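You operate a simulated robot arm through the tools that you are given. There is no shell and no other tool.

Carry out the task below with a simulated two-armed robot. There is one attempt and no reset: what you move stays moved.

Task
Ready the leak detector for a move: teal valve and flap shut, orange peg and window cap in the drawer.
Fine: shut the drawer too.

It is judged by the outcome, as a careful person would: the job done as asked, and still so three seconds after it is handed in. It fails if anything else is knocked over, pushed out of place, dropped, spilled or broken. Lids that push on must go on centred and level and be pressed home; caps that screw on are set level and turned clockwise until they are tight.

Robot
Two 7-joint arms with fingered hands on one trunk that stands fixed in place. Base frame: the origin is at the foot of the trunk, x ahead of it, y to its left, z up. Readings come in m, degrees, newtons and seconds.
The left shoulder is at [0.05, 0.214, 0.869], the right one opposite. With the tool pointing down near the work surface each hand reaches from about 0.32 to 0.86 m from the base axis, measured 20 degrees to its own side. Payload 3 kg a hand.
Tool frame (each hand has its own): the origin (TCP) lies between the finger pads and is the grasp point; the fingertips stand 0.026 m ahead of it; z points along the fingers, y is the line along which they close. The gripper opens to 0.132 m; its body begins 0.073 m behind the TCP. The gripper is a hand of 3 fingers: y runs from the thumb to the fingers, the wrist lies at [0, 0, -0.229] in the tool frame, and closing takes about 1.5 s.
Orientation is that of the tool frame in the base frame, as a unit quaternion [w, x, y, z]. With the fingers straight down and closing along the base's y, the tool's x points along the base's -x, its y along +y and its z along -z.

Tools
- The arms move only by the tool play_rows. It takes "left_deltas", "right_deltas" or both (then of equal length, played together; a hand with none holds still); each is text: rows parted by semicolons, each of 6 numbers parted by spaces: the shift along the tool's x, y, z in m, then the turn, a rotation vector about the tool's x, y, z in degrees. In form: x y z rx ry rz; .... A call has 1 to 20 rows; each row is the pose to reach, as a shift and turn from the pose commanded when the call began, along the tool's axes at that moment. "left_claw" and "right_claw" are, for a hand that has rows, the finger opening in m, from 0 to 0.132, set as the call begins (left out, the last holds). Each row takes 0.2 s and may step no farther than 0.05 m and 8.6 degrees from the row before; otherwise, or with a gripper value out of range, the whole call is refused. Where a pose cannot be reached the arm comes as near as it can. A force on the tool above 40 N (or 10 N above the force at the start of the call, whichever is more), or a blocked arm, ends the call early, and 0.2 s more pass. The fingers move at their own pace (about 0.072 m/s each) and stop on an object; they squeeze with about 27 N. The grip force told is the motor's: it shows also when the fingers shut on nothing. Time passes only in rows, and 0.2 s behind the last, so rows that repeat a pose let the fingers close. The reply holds the time, the measured pose of the TCP, the force on the tool along the base axes, the opening and the grip force, in the units named above and with some noise, with the torque about the TCP (base axes, N m) and any sound that the robot's microphone picked up.
- Cameras (640 x 400 px; columns grow to the right, rows downward): "scene" is now at [0.011, -0.0365, 1.4982]; the picture's right is [-0.47, -0.89, 0.00], its down [-0.62, 0.33, -0.71] and it looks along [0.63, -0.33, -0.70] (base axes); focal length 301 px, centre (320, 200). "left" rides on the left gripper at [-0.062, 0.003, -0.092] in its tool frame; the picture's right is [-0.05, -1.00, 0.00], its down [0.83, -0.04, -0.56] and it looks along [0.55, -0.03, 0.83] (tool axes); focal length 230 px, centre (320, 200). "right" rides on the right gripper at [0.061, 0.003, -0.092] in its tool frame; the picture's right is [-0.05, 1.00, 0.00], its down [-0.83, -0.04, -0.56] and it looks along [-0.55, -0.03, 0.83] (tool axes); focal length 230 px, centre (320, 200). There is no depth. A picture from a camera that has moved, and an enlarged one, comes with that camera's place and axes in the base frame and with its lens. The place of the scene camera against the robot may be out by one fixed shift of up to 0.018 m in any direction.
- get_image(camera): a new picture of that camera. No time passes.
- move_fingers(finger1, finger2, thumb_bend, hand): sets how far each is bent, from 0 (flat) to 1 (curled in); at 0.3 the hand is open as for a grip, at 0.7 the pads meet at the TCP. One left out holds its place. A second passes; each finger stops where it meets its share of the squeeze, and holds until it gets a number again. A gripper value or a shape takes the hand back. It gives what a move gives, with no picture; readings hold the bend of each and the force on the fingers (four entries, about 0 where the hand has none), thumb and palm.
- preshape(shape, hand): the hand has 3 fingers and takes this shape, open, in about a second: jaw (thumb against the fingers, like two jaws); tri (thumb and two fingers); tip (a fingertip pinch); poke (one finger out to press); point (the index stretched); flat (the hand flat); cup (the hand cupped); fist (a fist). The gripper value then closes the fingers along that shape, each until it touches; the sizes above hold for jaw. It gives what a move gives, with no picture.
- head_to(pan, tilt): turns the head with the scene camera to pan (to the left, within 86 degrees either way) and tilt (down, from -29 to 69), counted from straight ahead of the robot. It gives what a move gives.
- zoom(camera, box): a new picture of the part [left, top, right, bottom] of that camera's present view, enlarged. No time passes.
- close_job(): hands the job in; it is judged then, once.

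Places have to be worked out from the pictures, the camera data and where the tool is seen. Open the grippers and draw the arms clear of the work before you hand the job in, unless the task says otherwise.

The tools are called after "Call:" by a JSON object that holds its "api" and its "payload". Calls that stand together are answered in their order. play_rows: Moves the arms, as the interface text tells. Its arguments: {"type":"object","properties":{"left_deltas":{"type":"string"},"left_claw":{"type":"number"},"right_deltas":{"type":"string"},"right_claw":{"type":"number"}},"required":[]} The other tools are called the same way: preshape (shape, hand) gives the hand a shape; move_fingers (finger1, finger2, thumb_bend, hand) moves the fingers one by one; head_to (pan, tilt) turns the head that bears the scene camera; get_image (camera) takes a picture; zoom (camera, box) takes an enlarged picture of a part of a camera's view; close_job () hands the job in.

At the start:

```text
t: 0.0
left_position: [0.4306, -0.0734, 1.2028]
left_orientation: [0.0, 0.268, 0.963, 0.0]
left_wrist_force: [0.5, -0.1, -0.5]
left_wrist_torque: [0.01, -0.05, 0.03]
left_grip_width: 0.132
left_grip_force: 0.0
left_shape: jaw
left_bend: [0.3, 0.3, 0.3]
left_finger forces: [0.1, 0.0, 0.0, 0.0, 0.0, 0.0]
right_position: [0.4164, -0.4729, 1.2009]
right_orientation: [0.001, 0.267, 0.964, -0.001]
right_wrist_force: [-0.8, 0.7, 0.6]
right_wrist_torque: [-0.01, 0.01, -0.03]
right_grip_width: 0.1319
right_grip_force: 0.0
right_shape: jaw
right_bend: [0.3, 0.3, 0.3]
right_finger forces: [0.1, 0.0, 0.0, 0.1, 0.1, 0.0]
head pan, tilt (commanded): [-27.7, 44.7]
```

scene: 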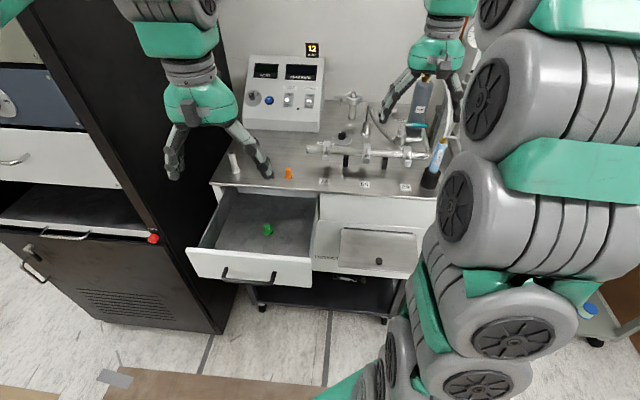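
right: 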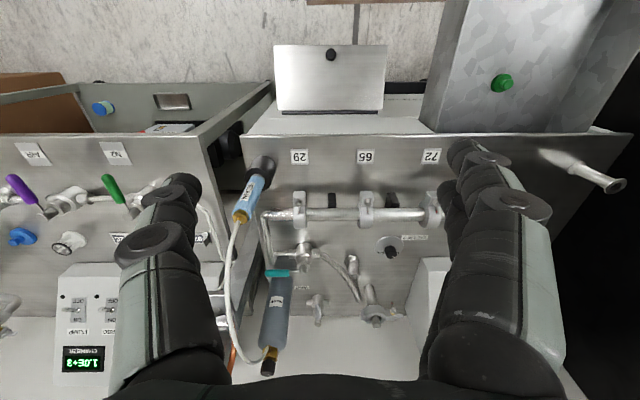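
left: 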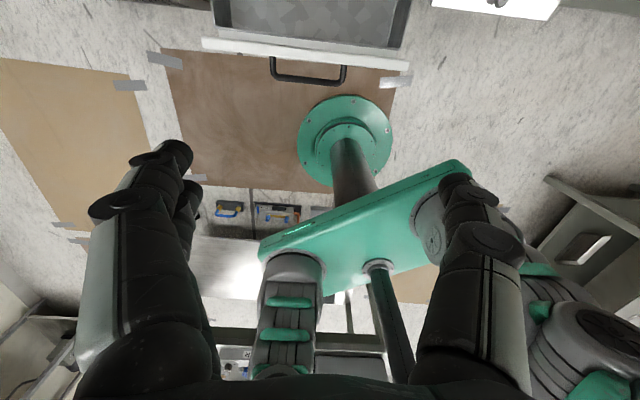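

I start by looking closely at the work area with the scene camera before moving anything.

Call:
{"api": "zoom", "payload": {"camera": "scene", "box": [180, 40, 340, 140]}}

Call:
{"api": "zoom", "payload": {"camera": "scene", "box": [300, 80, 460, 200]}}

Call:
{"api": "zoom", "payload": {"camera": "scene", "box": [180, 140, 440, 300]}}

Call:
{"api": "zoom", "payload": {"camera": "right", "box": [220, 130, 460, 330]}}

```text
4.00 times, centred on (260, 90) of scene
camera zoom: at [0.011, -0.0365, 1.4982], right [-0.47, -0.89, 0.0], down [-0.62, 0.33, -0.71], along [0.63, -0.33, -0.7], focal length 1202 px, centre (560, 640)
```

zoom: 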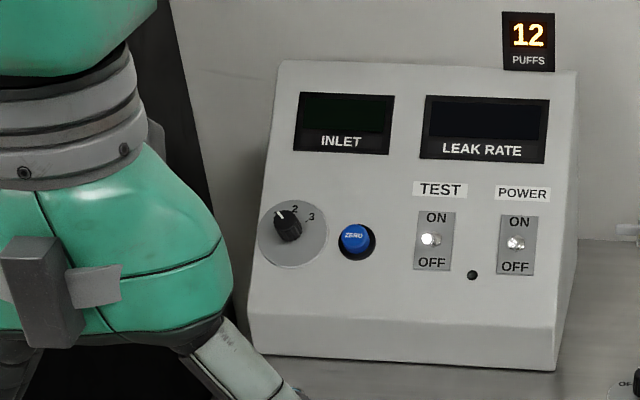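

```text
3.33 times, centred on (380, 140) of scene
camera zoom: at [0.011, -0.0365, 1.4982], right [-0.47, -0.89, 0.0], down [-0.62, 0.33, -0.71], along [0.63, -0.33, -0.7], focal length 1002 px, centre (120, 400)
```

zoom: 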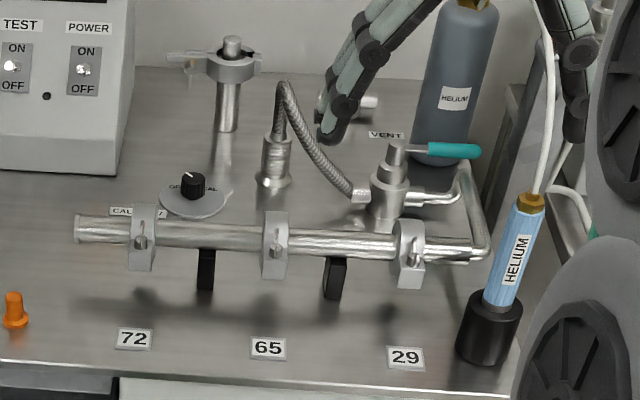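

```text
2.46 times, centred on (310, 220) of scene
camera zoom: at [0.011, -0.0365, 1.4982], right [-0.47, -0.89, 0.0], down [-0.62, 0.33, -0.71], along [0.63, -0.33, -0.7], focal length 740 px, centre (345, 151)
```

zoom: 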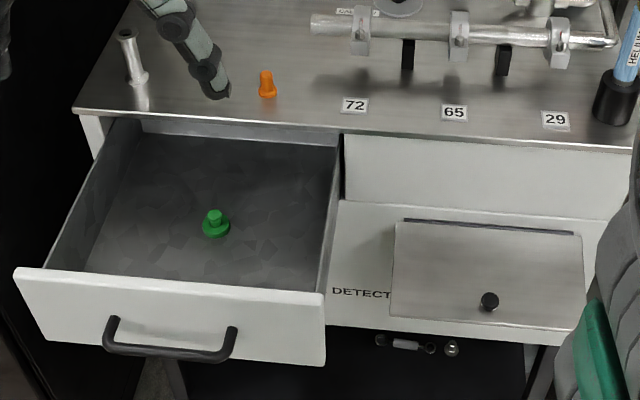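

```text
2.00 times, centred on (340, 230) of right
camera zoom: at [0.3639, -0.4393, 1.2926], right [0.56, 0.83, 0.0], down [0.69, -0.47, 0.56], along [0.46, -0.31, -0.83], focal length 460 px, centre (280, 140)
```

zoom: 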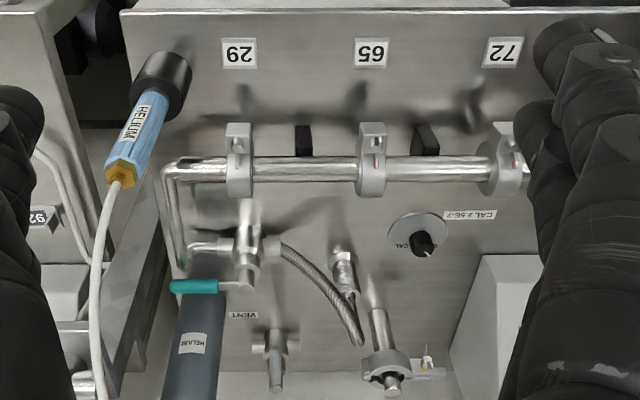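

The bench shows a teal-handled valve at the manifold, an orange peg near the front edge, an open drawer with a green stopper in it, and a metal flap with a black knob on the front. I'll look around with the head to find the "window cap" and other context.

Call:
{"api": "head_to", "payload": {"pan": -45, "tilt": 40}}

Call:
{"api": "get_image", "payload": {"camera": "scene"}}

Call:
{"api": "head_to", "payload": {"pan": -25, "tilt": 20}}

Call:
{"api": "get_image", "payload": {"camera": "scene"}}

Call:
{"api": "head_to", "payload": {"pan": 20, "tilt": 40}}

Call:
{"api": "get_image", "payload": {"camera": "scene"}}

```text
t: 0.8
left_position: [0.4299, -0.0718, 1.2006]
left_orientation: [-0.001, 0.268, 0.964, 0.001]
left_wrist_force: [-0.8, 0.2, 0.6]
left_wrist_torque: [-0.04, 0.01, 0.02]
left_grip_width: 0.132
left_grip_force: 0.1
left_shape: jaw
left_bend: [0.3, 0.3, 0.3]
left_finger forces: [0.1, 0.0, 0.0, 0.0, 0.0, 0.0]
right_position: [0.416, -0.4739, 1.2021]
right_orientation: [-0.001, 0.268, 0.963, 0.0]
right_wrist_force: [-0.2, 0.1, 0.8]
right_wrist_torque: [0.0, 0.0, -0.04]
right_grip_width: 0.1318
right_grip_force: 0.0
right_shape: jaw
right_bend: [0.3, 0.3, 0.3]
right_finger forces: [0.1, 0.1, 0.0, 0.0, 0.0, 0.1]
head pan, tilt (commanded): [-45.0, 40.0]
```

```text
taken
camera scene: at [-0.001, -0.0586, 1.505], right [-0.71, -0.71, 0.0], down [-0.46, 0.45, -0.77], along [0.54, -0.54, -0.64], focal length 301 px, centre (320, 200)
```

scene: 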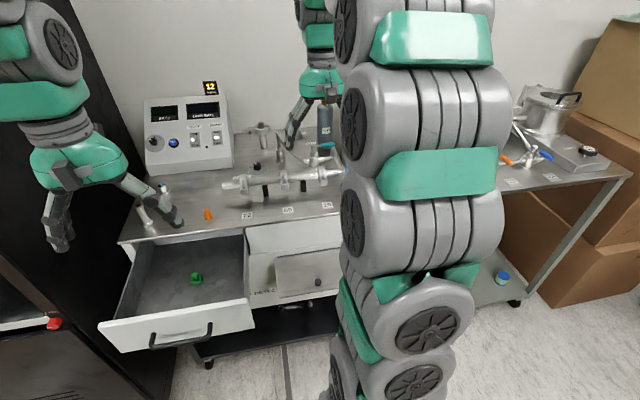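

```text
t: 1.6
left_position: [0.4303, -0.073, 1.2018]
left_orientation: [0.0, 0.268, 0.963, 0.0]
left_wrist_force: [-0.4, 0.4, -1.0]
left_wrist_torque: [-0.01, 0.02, 0.0]
left_grip_width: 0.1321
left_grip_force: 0.1
left_shape: jaw
left_bend: [0.3, 0.3, 0.3]
left_finger forces: [0.0, 0.0, 0.0, 0.0, 0.1, 0.0]
right_position: [0.4156, -0.4728, 1.2019]
right_orientation: [0.0, 0.269, 0.963, 0.0]
right_wrist_force: [0.5, -0.6, -0.4]
right_wrist_torque: [-0.01, 0.0, 0.05]
right_grip_width: 0.1319
right_grip_force: 0.0
right_shape: jaw
right_bend: [0.3, 0.3, 0.3]
right_finger forces: [0.1, 0.1, 0.0, 0.0, 0.0, 0.1]
head pan, tilt (commanded): [-25.0, 20.0]
```

```text
taken
camera scene: at [0.0232, -0.0379, 1.5363], right [-0.42, -0.91, 0.0], down [-0.31, 0.15, -0.94], along [0.85, -0.4, -0.34], focal length 301 px, centre (320, 200)
```

scene: 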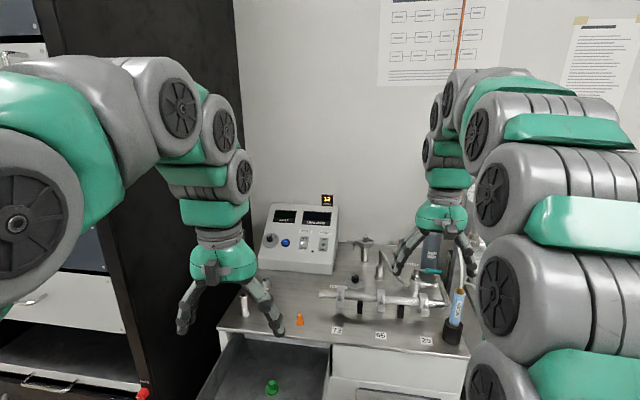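

```text
t: 2.8
left_position: [0.4296, -0.0726, 1.2002]
left_orientation: [-0.001, 0.268, 0.963, -0.001]
left_wrist_force: [0.1, 0.2, -0.7]
left_wrist_torque: [0.02, 0.0, 0.02]
left_grip_width: 0.1322
left_grip_force: 0.1
left_shape: jaw
left_bend: [0.3, 0.3, 0.3]
left_finger forces: [0.1, 0.1, 0.0, 0.0, 0.0, 0.0]
right_position: [0.416, -0.4735, 1.2011]
right_orientation: [0.0, 0.268, 0.964, 0.0]
right_wrist_force: [0.3, 0.2, 0.4]
right_wrist_torque: [0.01, 0.02, 0.01]
right_grip_width: 0.1318
right_grip_force: 0.1
right_shape: jaw
right_bend: [0.3, 0.3, 0.3]
right_finger forces: [0.0, 0.1, 0.1, 0.0, 0.1, 0.1]
head pan, tilt (commanded): [20.0, 40.0]
```

```text
taken
camera scene: at [0.0187, 0.0305, 1.505], right [0.34, -0.94, 0.0], down [-0.6, -0.22, -0.77], along [0.72, 0.26, -0.64], focal length 301 px, centre (320, 200)
```

scene: 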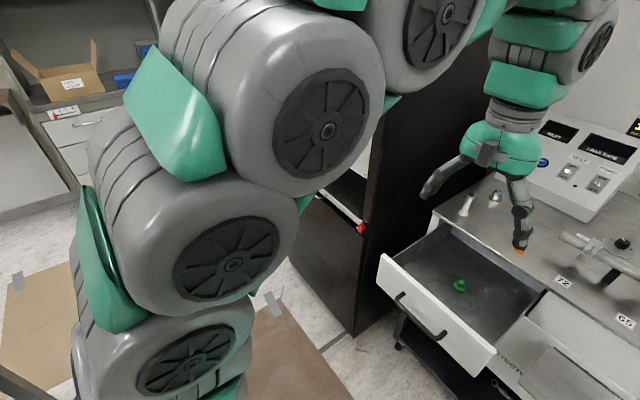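

Something small sits on the bench behind the left hand's finger near (497,195); I zoom there.

Call:
{"api": "zoom", "payload": {"camera": "scene", "box": [430, 170, 590, 270]}}

Call:
{"api": "zoom", "payload": {"camera": "scene", "box": [480, 100, 640, 220]}}

```text
4.00 times, centred on (510, 220) of scene
camera zoom: at [0.0187, 0.0305, 1.505], right [0.34, -0.94, 0.0], down [-0.6, -0.22, -0.77], along [0.72, 0.26, -0.64], focal length 1202 px, centre (-440, 120)
```

zoom: 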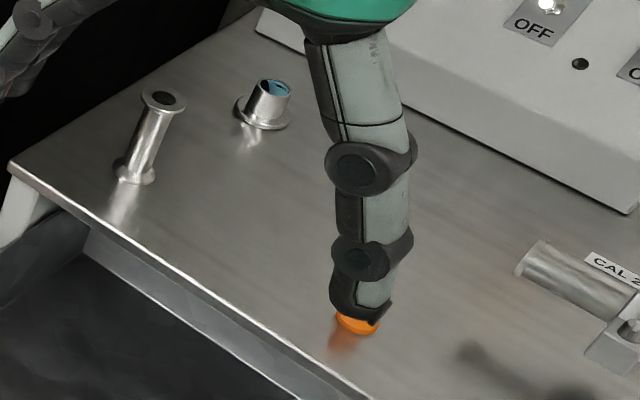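

```text
3.33 times, centred on (560, 160) of scene
camera zoom: at [0.0187, 0.0305, 1.505], right [0.34, -0.94, 0.0], down [-0.6, -0.22, -0.77], along [0.72, 0.26, -0.64], focal length 1002 px, centre (-480, 333)
```

zoom: 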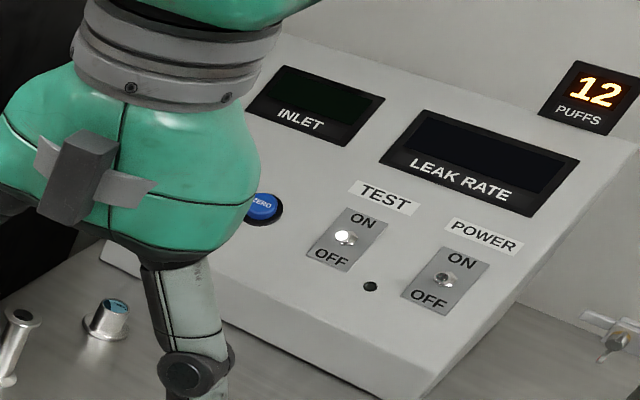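

The "window cap" appears to be the short flanged piece with a bluish glass on the bench, next to a plain flanged tube. I move the left arm back out of the view so I can survey properly.

Call:
{"api": "play_rows", "payload": {"left_deltas": "0.036 0.03 0 0 0 0; 0.073 0.059 0 0 0 0; 0.109 0.088 0 0 0 0; 0.146 0.118 0 0 0 0; 0.182 0.147 0 0 0 0"}}

Call:
{"api": "head_to", "payload": {"pan": -22, "tilt": 38}}

Call:
{"api": "get_image", "payload": {"camera": "scene"}}

```text
t: 4.0
left_position: [0.3499, 0.147, 1.2022]
left_orientation: [0.0, 0.268, 0.963, 0.0]
left_wrist_force: [0.7, -0.2, -0.1]
left_wrist_torque: [0.02, 0.05, -0.04]
left_grip_width: 0.132
left_grip_force: 0.1
left_shape: jaw
left_bend: [0.3, 0.3, 0.3]
left_finger forces: [0.0, 0.1, 0.0, 0.1, 0.0, 0.1]
right_position: [0.4165, -0.4737, 1.2006]
right_orientation: [0.001, 0.268, 0.963, -0.001]
right_wrist_force: [0.5, 0.5, 0.4]
right_wrist_torque: [0.01, 0.0, 0.0]
right_grip_width: 0.1318
right_grip_force: 0.0
right_shape: jaw
right_bend: [0.3, 0.3, 0.3]
right_finger forces: [0.0, 0.0, 0.0, 0.0, 0.0, 0.1]
head pan, tilt (commanded): [20.0, 40.0]
```

```text
t: 5.0
left_position: [0.3497, 0.1462, 1.2009]
left_orientation: [-0.001, 0.269, 0.963, 0.0]
left_wrist_force: [0.4, 0.2, -0.4]
left_wrist_torque: [-0.01, 0.0, 0.0]
left_grip_width: 0.1321
left_grip_force: 0.0
left_shape: jaw
left_bend: [0.3, 0.3, 0.3]
left_finger forces: [0.0, 0.0, 0.1, 0.0, 0.1, 0.0]
right_position: [0.4158, -0.4735, 1.2021]
right_orientation: [0.0, 0.268, 0.963, 0.0]
right_wrist_force: [-0.2, 0.1, -0.1]
right_wrist_torque: [0.01, 0.03, -0.03]
right_grip_width: 0.1319
right_grip_force: 0.1
right_shape: jaw
right_bend: [0.3, 0.3, 0.3]
right_finger forces: [0.1, 0.0, 0.0, 0.0, 0.1, 0.1]
head pan, tilt (commanded): [-22.0, 38.0]
```

```text
taken
camera scene: at [0.0188, -0.0308, 1.508], right [-0.37, -0.93, 0.0], down [-0.57, 0.23, -0.79], along [0.73, -0.29, -0.62], focal length 301 px, centre (320, 200)
```

scene: 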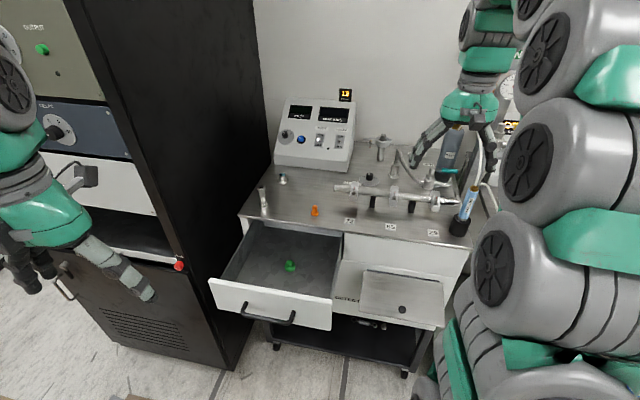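

The left arm is clear now. I zoom in on each item of interest.

Call:
{"api": "zoom", "payload": {"camera": "scene", "box": [230, 160, 350, 235]}}

Call:
{"api": "zoom", "payload": {"camera": "scene", "box": [330, 130, 490, 240]}}

Call:
{"api": "zoom", "payload": {"camera": "scene", "box": [200, 210, 470, 360]}}

Call:
{"api": "zoom", "payload": {"camera": "scene", "box": [320, 230, 480, 350]}}

```text
5.33 times, centred on (290, 198) of scene
camera zoom: at [0.0188, -0.0308, 1.508], right [-0.37, -0.93, 0.0], down [-0.57, 0.23, -0.79], along [0.73, -0.29, -0.62], focal length 1603 px, centre (480, 213)
```

zoom: 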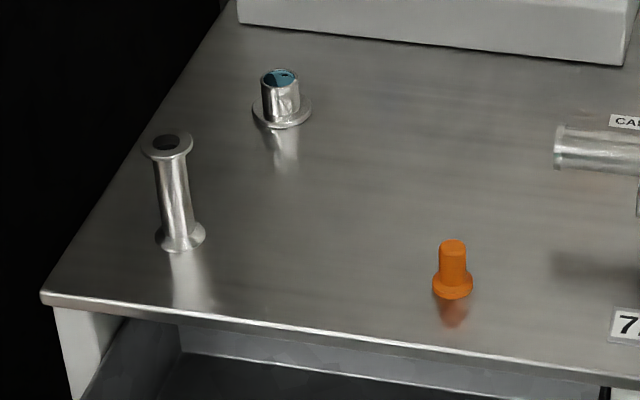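

```text
3.64 times, centred on (410, 185) of scene
camera zoom: at [0.0188, -0.0308, 1.508], right [-0.37, -0.93, 0.0], down [-0.57, 0.23, -0.79], along [0.73, -0.29, -0.62], focal length 1093 px, centre (-7, 254)
```

zoom: 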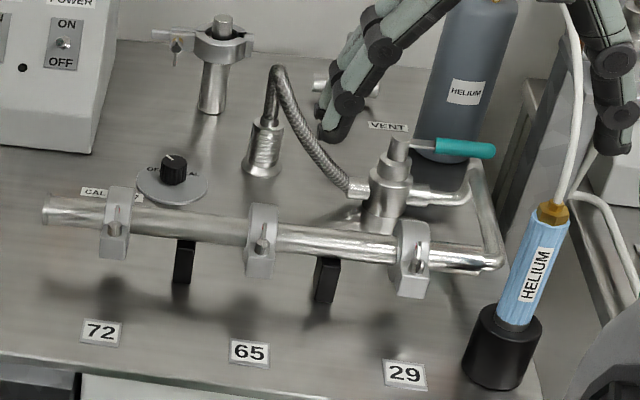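

```text
2.37 times, centred on (335, 285) of scene
camera zoom: at [0.0188, -0.0308, 1.508], right [-0.37, -0.93, 0.0], down [-0.57, 0.23, -0.79], along [0.73, -0.29, -0.62], focal length 712 px, centre (284, -2)
```

zoom: 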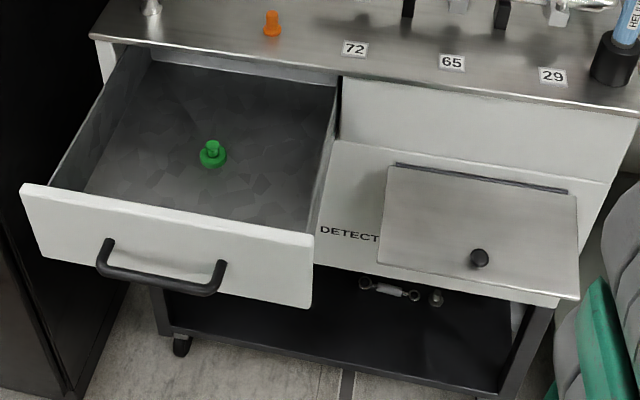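

```text
3.33 times, centred on (400, 290) of scene
camera zoom: at [0.0188, -0.0308, 1.508], right [-0.37, -0.93, 0.0], down [-0.57, 0.23, -0.79], along [0.73, -0.29, -0.62], focal length 1002 px, centre (53, -100)
```

zoom: 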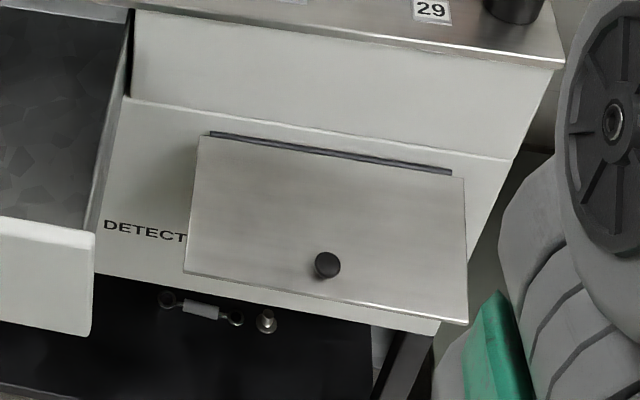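

The flap is hinged along its top edge and its lower edge is swung out; the teal handle lies parallel to its tube line (open). I zoom the right-hand camera for the valve, VENT label, and flap details.

Call:
{"api": "zoom", "payload": {"camera": "right", "box": [220, 210, 420, 335]}}

Call:
{"api": "zoom", "payload": {"camera": "right", "box": [220, 20, 540, 180]}}

Call:
{"api": "zoom", "payload": {"camera": "right", "box": [0, 120, 200, 260]}}

```text
3.20 times, centred on (320, 272) of right
camera zoom: at [0.3639, -0.4393, 1.2926], right [0.56, 0.83, 0.0], down [0.69, -0.47, 0.56], along [0.46, -0.31, -0.83], focal length 736 px, centre (320, -32)
```

zoom: 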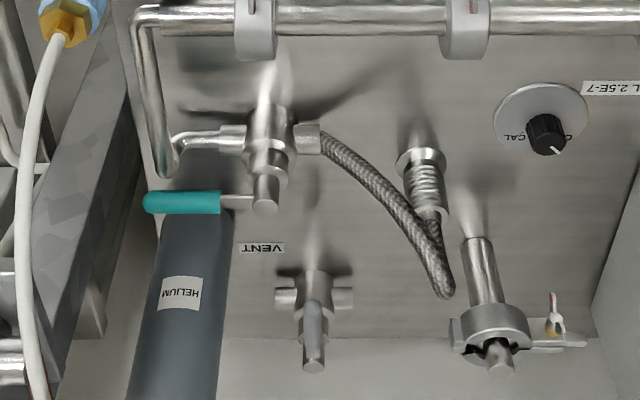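

```text
2.00 times, centred on (380, 100) of right
camera zoom: at [0.3639, -0.4393, 1.2926], right [0.56, 0.83, 0.0], down [0.69, -0.47, 0.56], along [0.46, -0.31, -0.83], focal length 460 px, centre (200, 400)
```

zoom: 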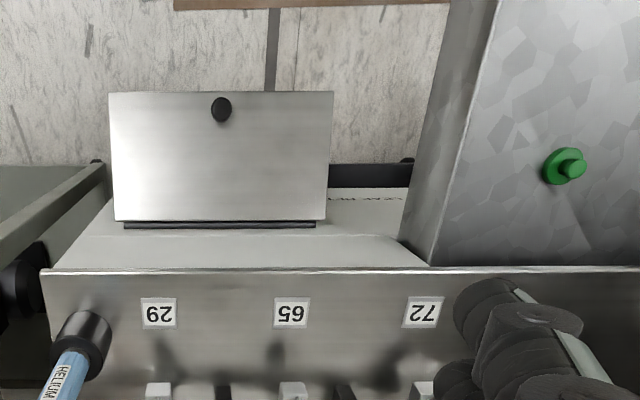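

```text
2.86 times, centred on (100, 190) of right
camera zoom: at [0.3639, -0.4393, 1.2926], right [0.56, 0.83, 0.0], down [0.69, -0.47, 0.56], along [0.46, -0.31, -0.83], focal length 657 px, centre (949, 229)
```

zoom: 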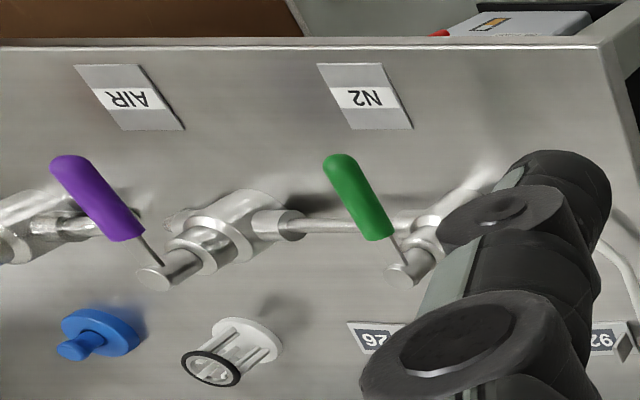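

Neighbouring valves have their handles at right angles to the tubes (toward the front), so "shut" for the teal one should be a quarter turn to point to the front. I move the right hand left over the bench (high at z=1.2) to look at the peg/cap with its camera and free the scene view of the valve.

Call:
{"api": "play_rows", "payload": {"right_deltas": "0 0.045 0 0 0 0; 0 0.09 0 0 0 0; 0 0.135 0 0 0 0; 0 0.18 0 0 0 0; 0 0.225 0 0 0 0; 0 0.25 0 0 0 0"}}

Call:
{"api": "get_image", "payload": {"camera": "right"}}

Call:
{"api": "get_image", "payload": {"camera": "scene"}}

```text
t: 6.4
left_position: [0.3488, 0.1468, 1.2024]
left_orientation: [-0.001, 0.268, 0.964, 0.0]
left_wrist_force: [0.7, -0.4, -0.2]
left_wrist_torque: [-0.03, -0.03, -0.01]
left_grip_width: 0.1319
left_grip_force: 0.1
left_shape: jaw
left_bend: [0.3, 0.3, 0.3]
left_finger forces: [0.0, 0.0, 0.1, 0.1, 0.0, 0.1]
right_position: [0.5446, -0.2587, 1.2021]
right_orientation: [-0.001, 0.268, 0.963, 0.0]
right_wrist_force: [0.4, -1.0, 0.3]
right_wrist_torque: [-0.02, -0.01, 0.01]
right_grip_width: 0.1319
right_grip_force: 0.1
right_shape: jaw
right_bend: [0.3, 0.3, 0.3]
right_finger forces: [0.0, 0.0, 0.0, 0.0, 0.0, 0.0]
head pan, tilt (commanded): [-22.0, 38.0]
```

```text
taken
camera right: at [0.4926, -0.2245, 1.293], right [0.56, 0.83, 0.0], down [0.69, -0.47, 0.56], along [0.46, -0.31, -0.83], focal length 230 px, centre (320, 200)
```

right: 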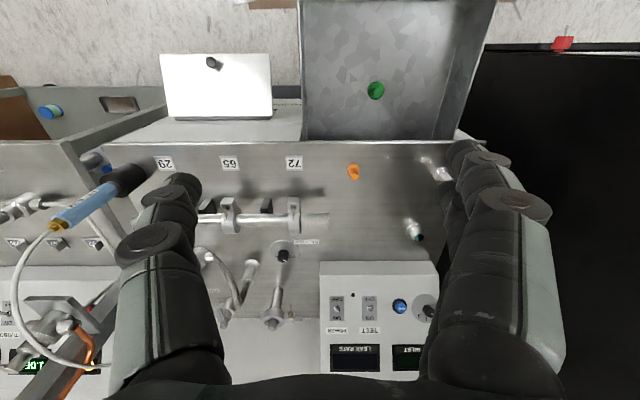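

```text
taken
camera scene: at [0.0188, -0.0308, 1.508], right [-0.37, -0.93, 0.0], down [-0.57, 0.23, -0.79], along [0.73, -0.3, -0.62], focal length 301 px, centre (320, 200)
```

scene: 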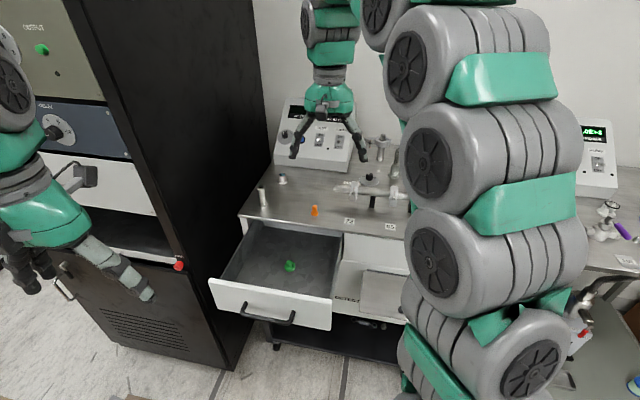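

The peg, window cap and nipple are visible in the right-hand camera. I zoom there for precise pixel positions.

Call:
{"api": "zoom", "payload": {"camera": "right", "box": [320, 140, 480, 260]}}

Call:
{"api": "zoom", "payload": {"camera": "right", "box": [280, 0, 500, 150]}}

Call:
{"api": "zoom", "payload": {"camera": "right", "box": [100, 30, 320, 180]}}

```text
3.33 times, centred on (400, 200) of right
camera zoom: at [0.4926, -0.2245, 1.293], right [0.56, 0.83, 0.0], down [0.69, -0.47, 0.56], along [0.46, -0.31, -0.83], focal length 767 px, centre (53, 200)
```

zoom: 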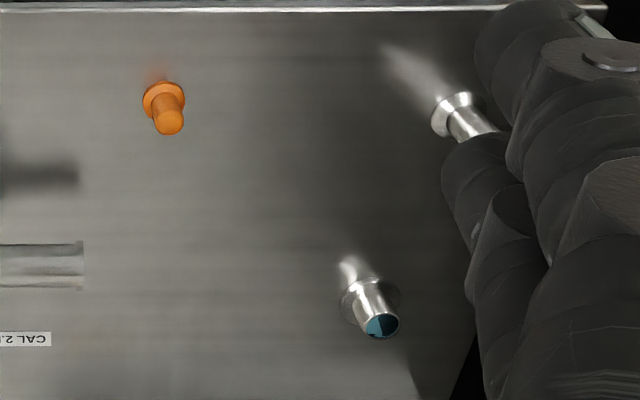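

```text
2.67 times, centred on (390, 75) of right
camera zoom: at [0.4926, -0.2245, 1.293], right [0.56, 0.83, 0.0], down [0.69, -0.47, 0.56], along [0.46, -0.31, -0.83], focal length 614 px, centre (133, 533)
```

zoom: 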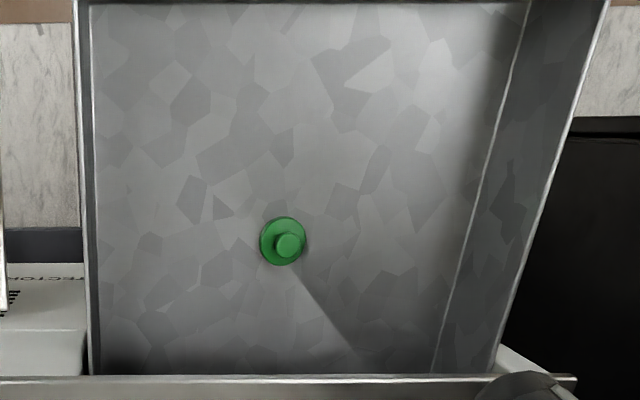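

```text
2.67 times, centred on (210, 105) of right
camera zoom: at [0.4926, -0.2245, 1.293], right [0.56, 0.83, 0.0], down [0.69, -0.47, 0.56], along [0.46, -0.31, -0.83], focal length 614 px, centre (613, 453)
```

zoom: 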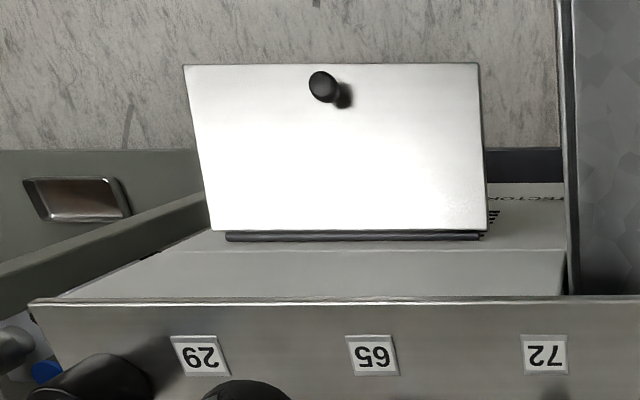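

Positions so far (stereo from the hand camera): peg ≈ (0.684, −0.279), window cap ≈ (0.891, −0.238), nipple ≈ (0.784, −0.145), bench top z≈0.90, flap hinge z≈0.745. Now I bring the right hand back to the right for a stereo look at the valve.

Call:
{"api": "play_rows", "payload": {"right_deltas": "0 -0.047 0 0 0 0; 0 -0.094 0 0 0 0; 0 -0.141 0 0 0 0; 0 -0.188 0 0 0 0; 0 -0.235 0 0 0 0; 0 -0.282 0 0 0 0; 0 -0.32 0 0 0 0"}}

Call:
{"api": "get_image", "payload": {"camera": "right"}}

Call:
{"api": "zoom", "payload": {"camera": "right", "box": [220, 160, 460, 340]}}

```text
t: 8.0
left_position: [0.3495, 0.1467, 1.2015]
left_orientation: [0.0, 0.268, 0.963, 0.0]
left_wrist_force: [0.6, -0.4, 0.1]
left_wrist_torque: [0.01, 0.01, -0.01]
left_grip_width: 0.1319
left_grip_force: 0.1
left_shape: jaw
left_bend: [0.3, 0.3, 0.3]
left_finger forces: [0.1, 0.1, 0.0, 0.1, 0.1, 0.0]
right_position: [0.3803, -0.5351, 1.201]
right_orientation: [-0.001, 0.268, 0.963, 0.0]
right_wrist_force: [-0.1, 0.2, 0.0]
right_wrist_torque: [0.0, -0.01, 0.03]
right_grip_width: 0.1321
right_grip_force: 0.1
right_shape: jaw
right_bend: [0.3, 0.3, 0.3]
right_finger forces: [0.1, 0.0, 0.0, 0.1, 0.1, 0.1]
head pan, tilt (commanded): [-22.0, 38.0]
```

```text
taken
camera right: at [0.3286, -0.4999, 1.2919], right [0.56, 0.83, 0.0], down [0.69, -0.47, 0.55], along [0.46, -0.31, -0.83], focal length 230 px, centre (320, 200)
```

right: 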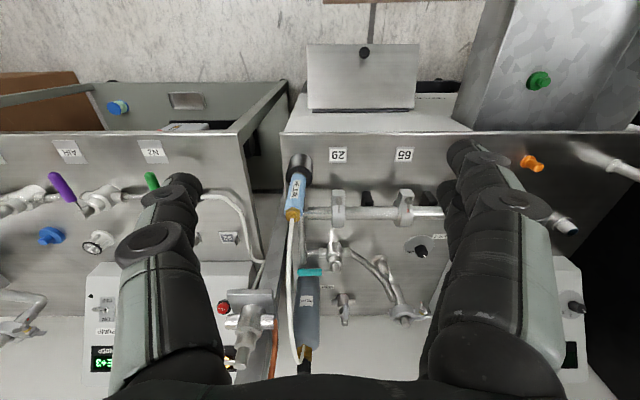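

```text
2.22 times, centred on (340, 250) of right
camera zoom: at [0.3286, -0.4999, 1.2919], right [0.56, 0.83, 0.0], down [0.69, -0.47, 0.55], along [0.46, -0.31, -0.83], focal length 511 px, centre (276, 89)
```

zoom: 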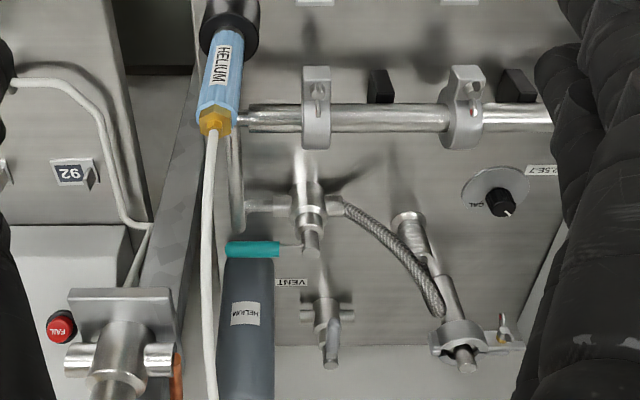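

The helium hose arches just right of the teal handle, so the hand must come in from the left side. I try the one-finger "poke" shape here in free air to see where the finger sits.

Call:
{"api": "preshape", "payload": {"hand": "right", "shape": "poke"}}

Call:
{"api": "get_image", "payload": {"camera": "right"}}

Call:
{"api": "zoom", "payload": {"camera": "scene", "box": [380, 40, 560, 200]}}

```text
t: 8.9
left_position: [0.3505, 0.1469, 1.2015]
left_orientation: [0.001, 0.268, 0.963, -0.001]
left_wrist_force: [0.5, 0.0, -0.9]
left_wrist_torque: [0.01, -0.01, -0.02]
left_grip_width: 0.1319
left_grip_force: 0.1
left_shape: jaw
left_bend: [0.3, 0.3, 0.3]
left_finger forces: [0.1, 0.0, 0.0, 0.0, 0.0, 0.1]
right_position: [0.382, -0.5333, 1.2009]
right_orientation: [0.0, 0.268, 0.963, 0.0]
right_wrist_force: [-0.5, -0.2, 0.5]
right_wrist_torque: [-0.04, -0.03, 0.0]
right_grip_width: 0.0
right_grip_force: 0.1
right_shape: poke
right_bend: [1.0, 1.0, 0.45]
right_finger forces: [0.0, 0.0, 0.0, 0.0, 0.1, 0.1]
head pan, tilt (commanded): [-22.0, 38.0]
```

```text
taken
camera right: at [0.3291, -0.4992, 1.2921], right [0.56, 0.83, 0.0], down [0.69, -0.47, 0.56], along [0.46, -0.31, -0.83], focal length 230 px, centre (320, 200)
```

right: 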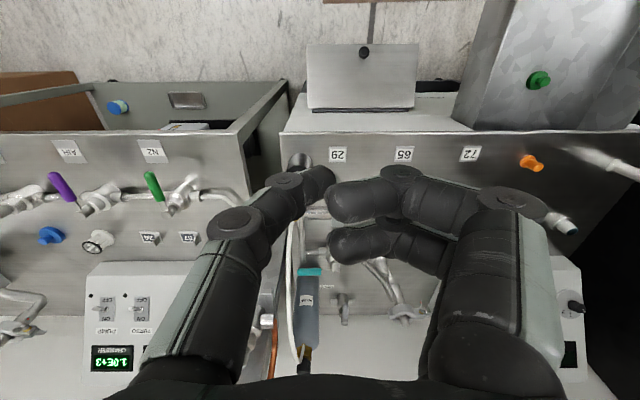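

```text
2.50 times, centred on (470, 120) of scene
camera zoom: at [0.0188, -0.0308, 1.508], right [-0.37, -0.93, 0.0], down [-0.57, 0.23, -0.79], along [0.73, -0.3, -0.62], focal length 752 px, centre (-55, 400)
```

zoom: 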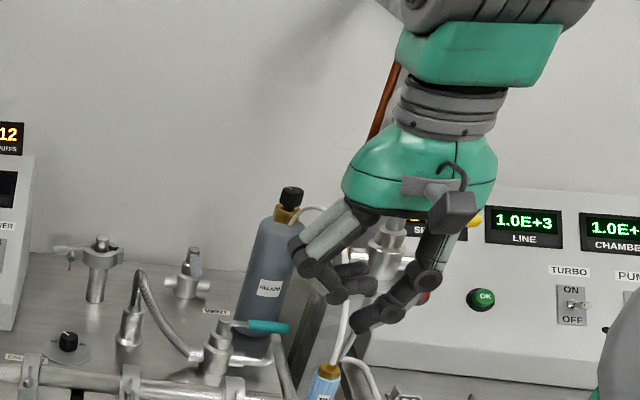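

Poke uses the thumb with the two fingers curled. I try "point" to see whether it gives one long straight finger.

Call:
{"api": "preshape", "payload": {"hand": "right", "shape": "point"}}

Call:
{"api": "get_image", "payload": {"camera": "right"}}

Call:
{"api": "zoom", "payload": {"camera": "scene", "box": [380, 40, 560, 200]}}

```text
t: 9.8
left_position: [0.3492, 0.1472, 1.2024]
left_orientation: [0.0, 0.268, 0.963, 0.0]
left_wrist_force: [0.4, 0.4, 0.1]
left_wrist_torque: [0.01, 0.0, -0.01]
left_grip_width: 0.1319
left_grip_force: 0.0
left_shape: jaw
left_bend: [0.3, 0.3, 0.3]
left_finger forces: [0.0, 0.0, 0.0, 0.0, 0.0, 0.1]
right_position: [0.3812, -0.5343, 1.2023]
right_orientation: [0.0, 0.268, 0.963, 0.001]
right_wrist_force: [-0.5, 0.0, -0.1]
right_wrist_torque: [0.01, 0.04, -0.02]
right_grip_width: 0.0
right_grip_force: 0.0
right_shape: point
right_bend: [0.24, 1.0, 0.48]
right_finger forces: [0.0, 0.0, 0.0, 0.1, 0.1, 0.1]
head pan, tilt (commanded): [-22.0, 38.0]
```

```text
taken
camera right: at [0.3291, -0.4992, 1.2921], right [0.56, 0.83, 0.0], down [0.69, -0.47, 0.56], along [0.46, -0.31, -0.83], focal length 230 px, centre (320, 200)
```

right: 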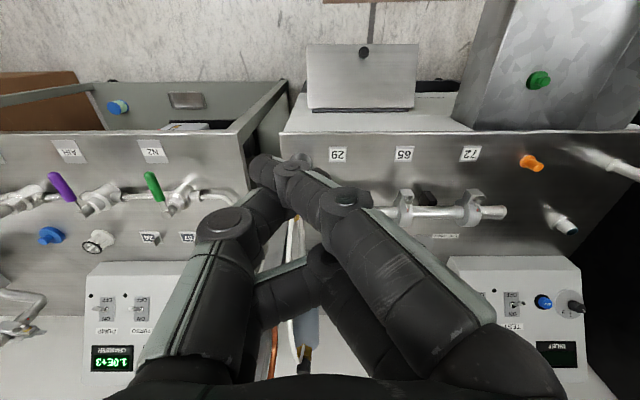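

```text
2.50 times, centred on (470, 120) of scene
camera zoom: at [0.0188, -0.0308, 1.508], right [-0.37, -0.93, 0.0], down [-0.57, 0.23, -0.79], along [0.73, -0.3, -0.62], focal length 752 px, centre (-55, 400)
```

zoom: 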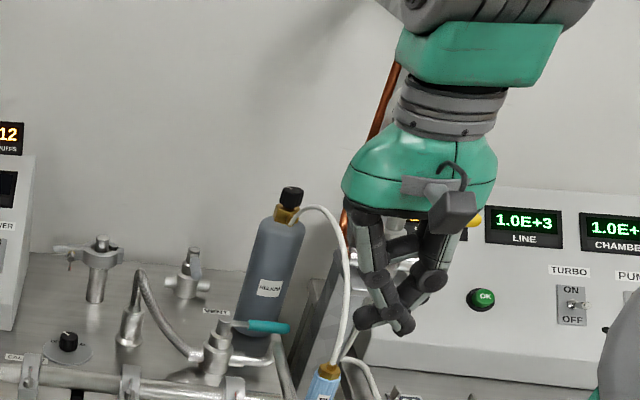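

"Point" crosses the fingers awkwardly. I check the "tip" shape closed, which may form a slim beak.

Call:
{"api": "preshape", "payload": {"hand": "right", "shape": "tip"}}

Call:
{"api": "play_rows", "payload": {"right_deltas": "0 0 0 0 0 0; 0 0 0 0 0 0; 0 0 0 0 0 0; 0 0 0 0 0 0; 0 0 0 0 0 0; 0 0 0 0 0 0", "right_claw": 0}}

Call:
{"api": "get_image", "payload": {"camera": "right"}}

Call:
{"api": "zoom", "payload": {"camera": "scene", "box": [380, 40, 560, 200]}}

```text
t: 10.7
left_position: [0.3496, 0.1475, 1.2019]
left_orientation: [0.0, 0.268, 0.964, 0.0]
left_wrist_force: [-0.4, 0.3, 0.4]
left_wrist_torque: [-0.01, 0.0, 0.01]
left_grip_width: 0.1319
left_grip_force: 0.0
left_shape: jaw
left_bend: [0.3, 0.3, 0.3]
left_finger forces: [0.0, 0.0, 0.1, 0.0, 0.1, 0.1]
right_position: [0.38, -0.5333, 1.2022]
right_orientation: [0.001, 0.268, 0.963, 0.0]
right_wrist_force: [0.0, 1.1, 0.5]
right_wrist_torque: [0.01, 0.0, 0.0]
right_grip_width: 0.0949
right_grip_force: 0.0
right_shape: tip
right_bend: [0.3, 0.78, 0.3]
right_finger forces: [0.1, 0.0, 0.0, 0.0, 0.0, 0.0]
head pan, tilt (commanded): [-22.0, 38.0]
```

```text
t: 12.1
left_position: [0.3502, 0.1473, 1.2016]
left_orientation: [0.0, 0.267, 0.964, 0.0]
left_wrist_force: [0.0, 0.0, -1.2]
left_wrist_torque: [-0.02, 0.0, 0.02]
left_grip_width: 0.132
left_grip_force: 0.1
left_shape: jaw
left_bend: [0.3, 0.3, 0.3]
left_finger forces: [0.0, 0.0, 0.1, 0.0, 0.1, 0.0]
right_position: [0.3811, -0.5344, 1.1998]
right_orientation: [-0.001, 0.268, 0.963, 0.001]
right_wrist_force: [-0.4, -0.5, -0.4]
right_wrist_torque: [0.02, 0.01, 0.0]
right_grip_width: 0.0
right_grip_force: 26.8
right_shape: tip
right_bend: [0.64, 0.74, 0.64]
right_finger forces: [0.1, 0.0, 0.1, 0.0, 0.0, 0.1]
head pan, tilt (commanded): [-22.0, 38.0]
```

```text
taken
camera right: at [0.329, -0.4994, 1.2921], right [0.56, 0.83, 0.0], down [0.69, -0.47, 0.56], along [0.46, -0.31, -0.83], focal length 230 px, centre (320, 200)
```

right: 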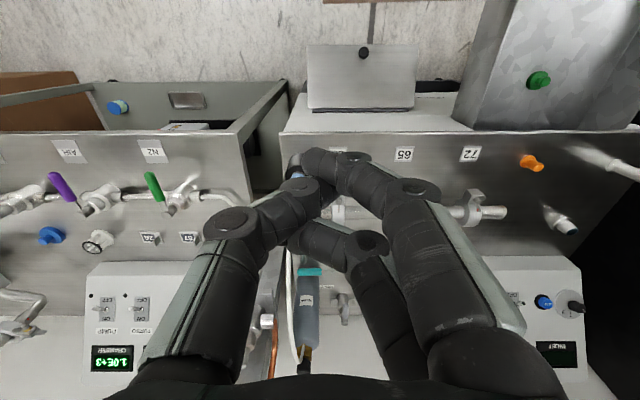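

```text
2.50 times, centred on (470, 120) of scene
camera zoom: at [0.0188, -0.0308, 1.508], right [-0.37, -0.93, 0.0], down [-0.57, 0.23, -0.79], along [0.73, -0.3, -0.62], focal length 752 px, centre (-55, 400)
```

zoom: 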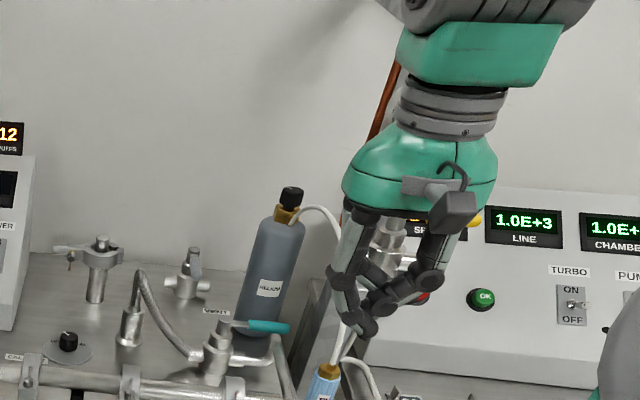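

The tip beak is compact but the jaw shape with a single straight finger suits best. I return to jaw, move the hand left (away from the hose), and roll it about 93° so the camera looks right along the bench and the closing axis points front-to-back.

Call:
{"api": "preshape", "payload": {"hand": "right", "shape": "jaw"}}

Call:
{"api": "play_rows", "payload": {"right_deltas": "-0.002 0.043 0 0 0 0; -0.004 0.087 0 0 0 0; -0.0065 0.13 0 0 0 0; -0.0065 0.13 0 0 0 8.5; -0.0065 0.13 0 0 0 17; -0.0065 0.13 0 0 0 25.5; -0.0065 0.13 0 0 0 34; -0.0065 0.13 0 0 0 42.5; -0.0065 0.13 0 0 0 51; -0.0065 0.13 0 0 0 59.5; -0.0065 0.13 0 0 0 68; -0.0065 0.13 0 0 0 76.5; -0.0065 0.13 0 0 0 85; -0.0065 0.13 0 0 0 92.85"}}

Call:
{"api": "get_image", "payload": {"camera": "right"}}

Call:
{"api": "get_image", "payload": {"camera": "scene"}}

```text
t: 13.0
left_position: [0.3492, 0.1484, 1.2029]
left_orientation: [0.0, 0.268, 0.963, 0.0]
left_wrist_force: [-0.8, -0.4, 0.5]
left_wrist_torque: [-0.03, -0.01, 0.04]
left_grip_width: 0.1318
left_grip_force: 0.1
left_shape: jaw
left_bend: [0.3, 0.3, 0.3]
left_finger forces: [0.0, 0.0, 0.0, 0.0, 0.0, 0.0]
right_position: [0.3806, -0.5341, 1.1997]
right_orientation: [0.0, 0.268, 0.964, 0.0]
right_wrist_force: [0.0, -0.1, 0.0]
right_wrist_torque: [-0.03, 0.02, 0.03]
right_grip_width: 0.132
right_grip_force: 0.0
right_shape: jaw
right_bend: [0.3, 0.3, 0.3]
right_finger forces: [0.1, 0.1, 0.0, 0.1, 0.0, 0.0]
head pan, tilt (commanded): [-22.0, 38.0]
```

```text
t: 16.0
left_position: [0.3496, 0.1462, 1.2021]
left_orientation: [0.0, 0.267, 0.964, 0.0]
left_wrist_force: [1.0, -0.4, 0.1]
left_wrist_torque: [0.0, 0.02, 0.03]
left_grip_width: 0.1318
left_grip_force: 0.1
left_shape: jaw
left_bend: [0.3, 0.3, 0.3]
left_finger forces: [0.0, 0.1, 0.1, 0.0, 0.0, 0.0]
right_position: [0.4527, -0.4256, 1.2009]
right_orientation: [0.0, 0.883, 0.469, 0.0]
right_wrist_force: [0.4, 0.5, 0.3]
right_wrist_torque: [0.03, 0.0, 0.0]
right_grip_width: 0.1319
right_grip_force: 0.1
right_shape: jaw
right_bend: [0.3, 0.3, 0.3]
right_finger forces: [0.0, 0.0, 0.0, 0.0, 0.1, 0.0]
head pan, tilt (commanded): [-22.0, 38.0]
```

```text
taken
camera right: at [0.4888, -0.3763, 1.2922], right [0.8, -0.6, 0.0], down [-0.5, -0.66, 0.56], along [-0.33, -0.44, -0.83], focal length 230 px, centre (320, 200)
```

right: 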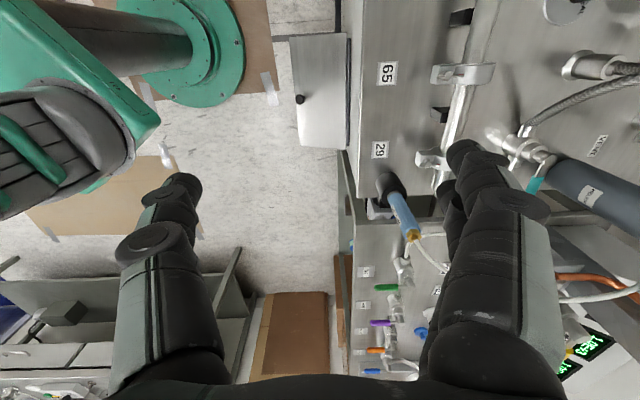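

```text
taken
camera scene: at [0.0188, -0.0308, 1.508], right [-0.37, -0.93, 0.0], down [-0.57, 0.23, -0.79], along [0.73, -0.3, -0.62], focal length 301 px, centre (320, 200)
```

scene: 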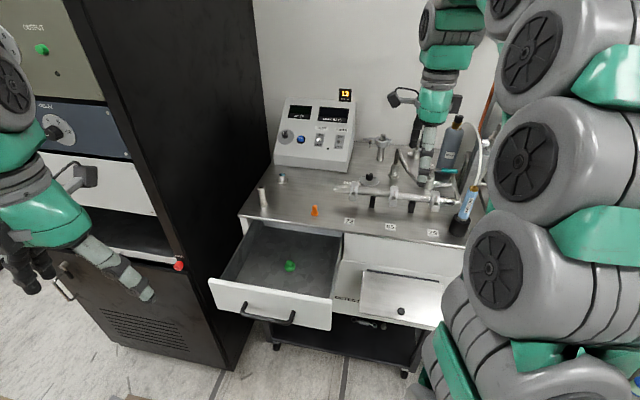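

The roll worked. Let me check the counter and what the scene looks like around the valve from here.

Call:
{"api": "zoom", "payload": {"camera": "scene", "box": [330, 80, 360, 105]}}

Call:
{"api": "zoom", "payload": {"camera": "scene", "box": [350, 100, 510, 240]}}

Call:
{"api": "zoom", "payload": {"camera": "right", "box": [350, 20, 640, 260]}}

```text
16.00 times, centred on (345, 92) of scene
camera zoom: at [0.0188, -0.0308, 1.508], right [-0.37, -0.93, 0.0], down [-0.57, 0.23, -0.79], along [0.73, -0.3, -0.62], focal length 4810 px, centre (-80, 1920)
```

zoom: 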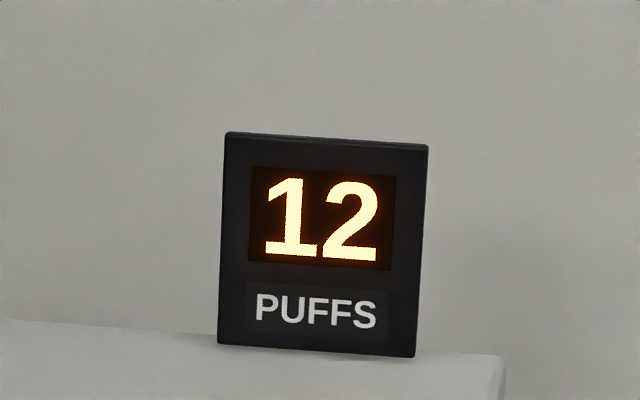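

```text
2.86 times, centred on (430, 170) of scene
camera zoom: at [0.0188, -0.0308, 1.508], right [-0.37, -0.93, 0.0], down [-0.57, 0.23, -0.79], along [0.73, -0.3, -0.62], focal length 859 px, centre (6, 286)
```

zoom: 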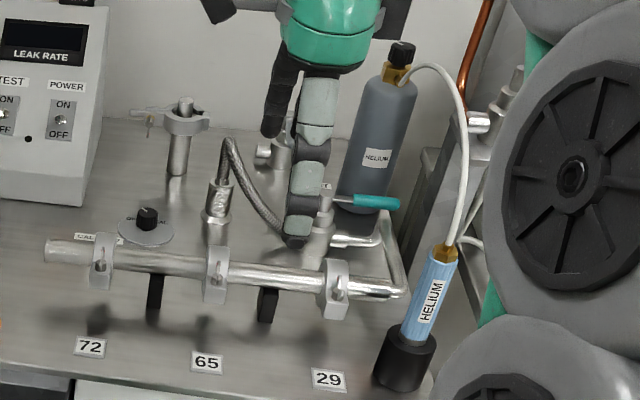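

```text
1.67 times, centred on (495, 140) of right
camera zoom: at [0.4888, -0.3763, 1.2922], right [0.8, -0.6, 0.0], down [-0.5, -0.66, 0.56], along [-0.33, -0.44, -0.83], focal length 384 px, centre (28, 300)
```

zoom: 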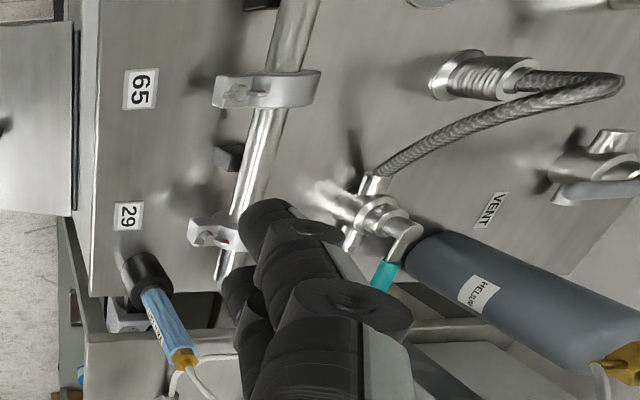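

The stem top resolves to about (0.681, −0.698, 0.967), handle tip (0.635, −0.768). I test a hand shape with only finger2 as a hook and the others opened flat, to see what clears.

Call:
{"api": "move_fingers", "payload": {"hand": "right", "finger1": 0.0, "finger2": 0.35, "thumb_bend": 0.0}}

Call:
{"api": "get_image", "payload": {"camera": "right"}}

Call:
{"api": "zoom", "payload": {"camera": "scene", "box": [350, 60, 510, 200]}}

```text
t: 17.0
left_position: [0.3497, 0.1469, 1.2002]
left_orientation: [0.0, 0.267, 0.964, -0.001]
left_wrist_force: [-0.6, 0.2, 0.4]
left_wrist_torque: [0.03, 0.0, 0.02]
left_grip_width: 0.132
left_grip_force: 0.1
left_shape: jaw
left_bend: [0.3, 0.3, 0.3]
left_finger forces: [0.0, 0.0, 0.1, 0.0, 0.0, 0.0]
right_position: [0.4525, -0.4253, 1.2014]
right_orientation: [0.001, 0.882, 0.47, 0.0]
right_wrist_force: [-0.6, 1.4, 0.6]
right_wrist_torque: [-0.02, -0.02, 0.02]
right_grip_width: 0.1843
right_grip_force: 0.0
right_shape: fingers
right_bend: [0.0, 0.35, 0.0]
right_finger forces: [0.0, 0.0, 0.1, 0.1, 0.0, 0.0]
head pan, tilt (commanded): [-22.0, 38.0]
```

```text
taken
camera right: at [0.4885, -0.3764, 1.2923], right [0.8, -0.6, 0.0], down [-0.5, -0.67, 0.56], along [-0.33, -0.44, -0.83], focal length 230 px, centre (320, 200)
```

right: 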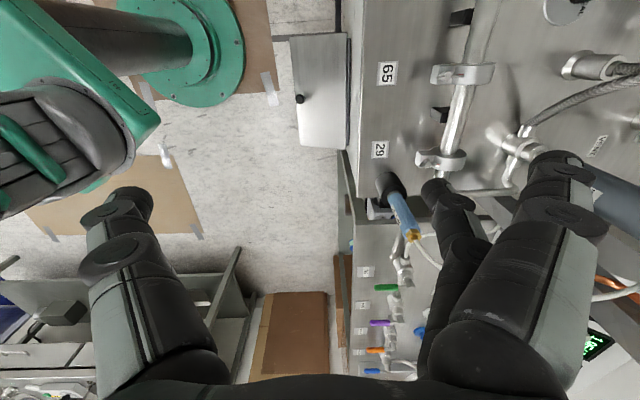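

```text
2.86 times, centred on (430, 130) of scene
camera zoom: at [0.0188, -0.0308, 1.508], right [-0.37, -0.93, 0.0], down [-0.57, 0.23, -0.79], along [0.73, -0.3, -0.62], focal length 859 px, centre (6, 400)
```

zoom: 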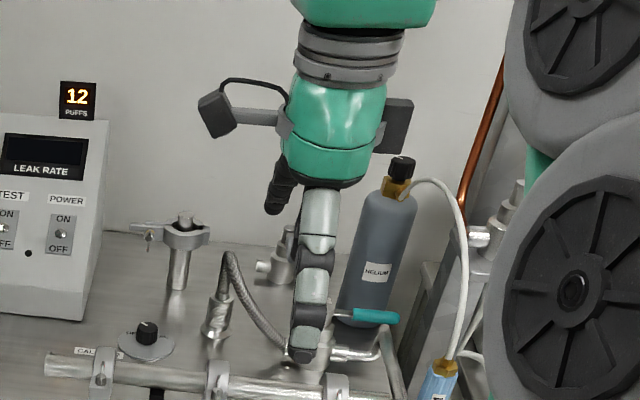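

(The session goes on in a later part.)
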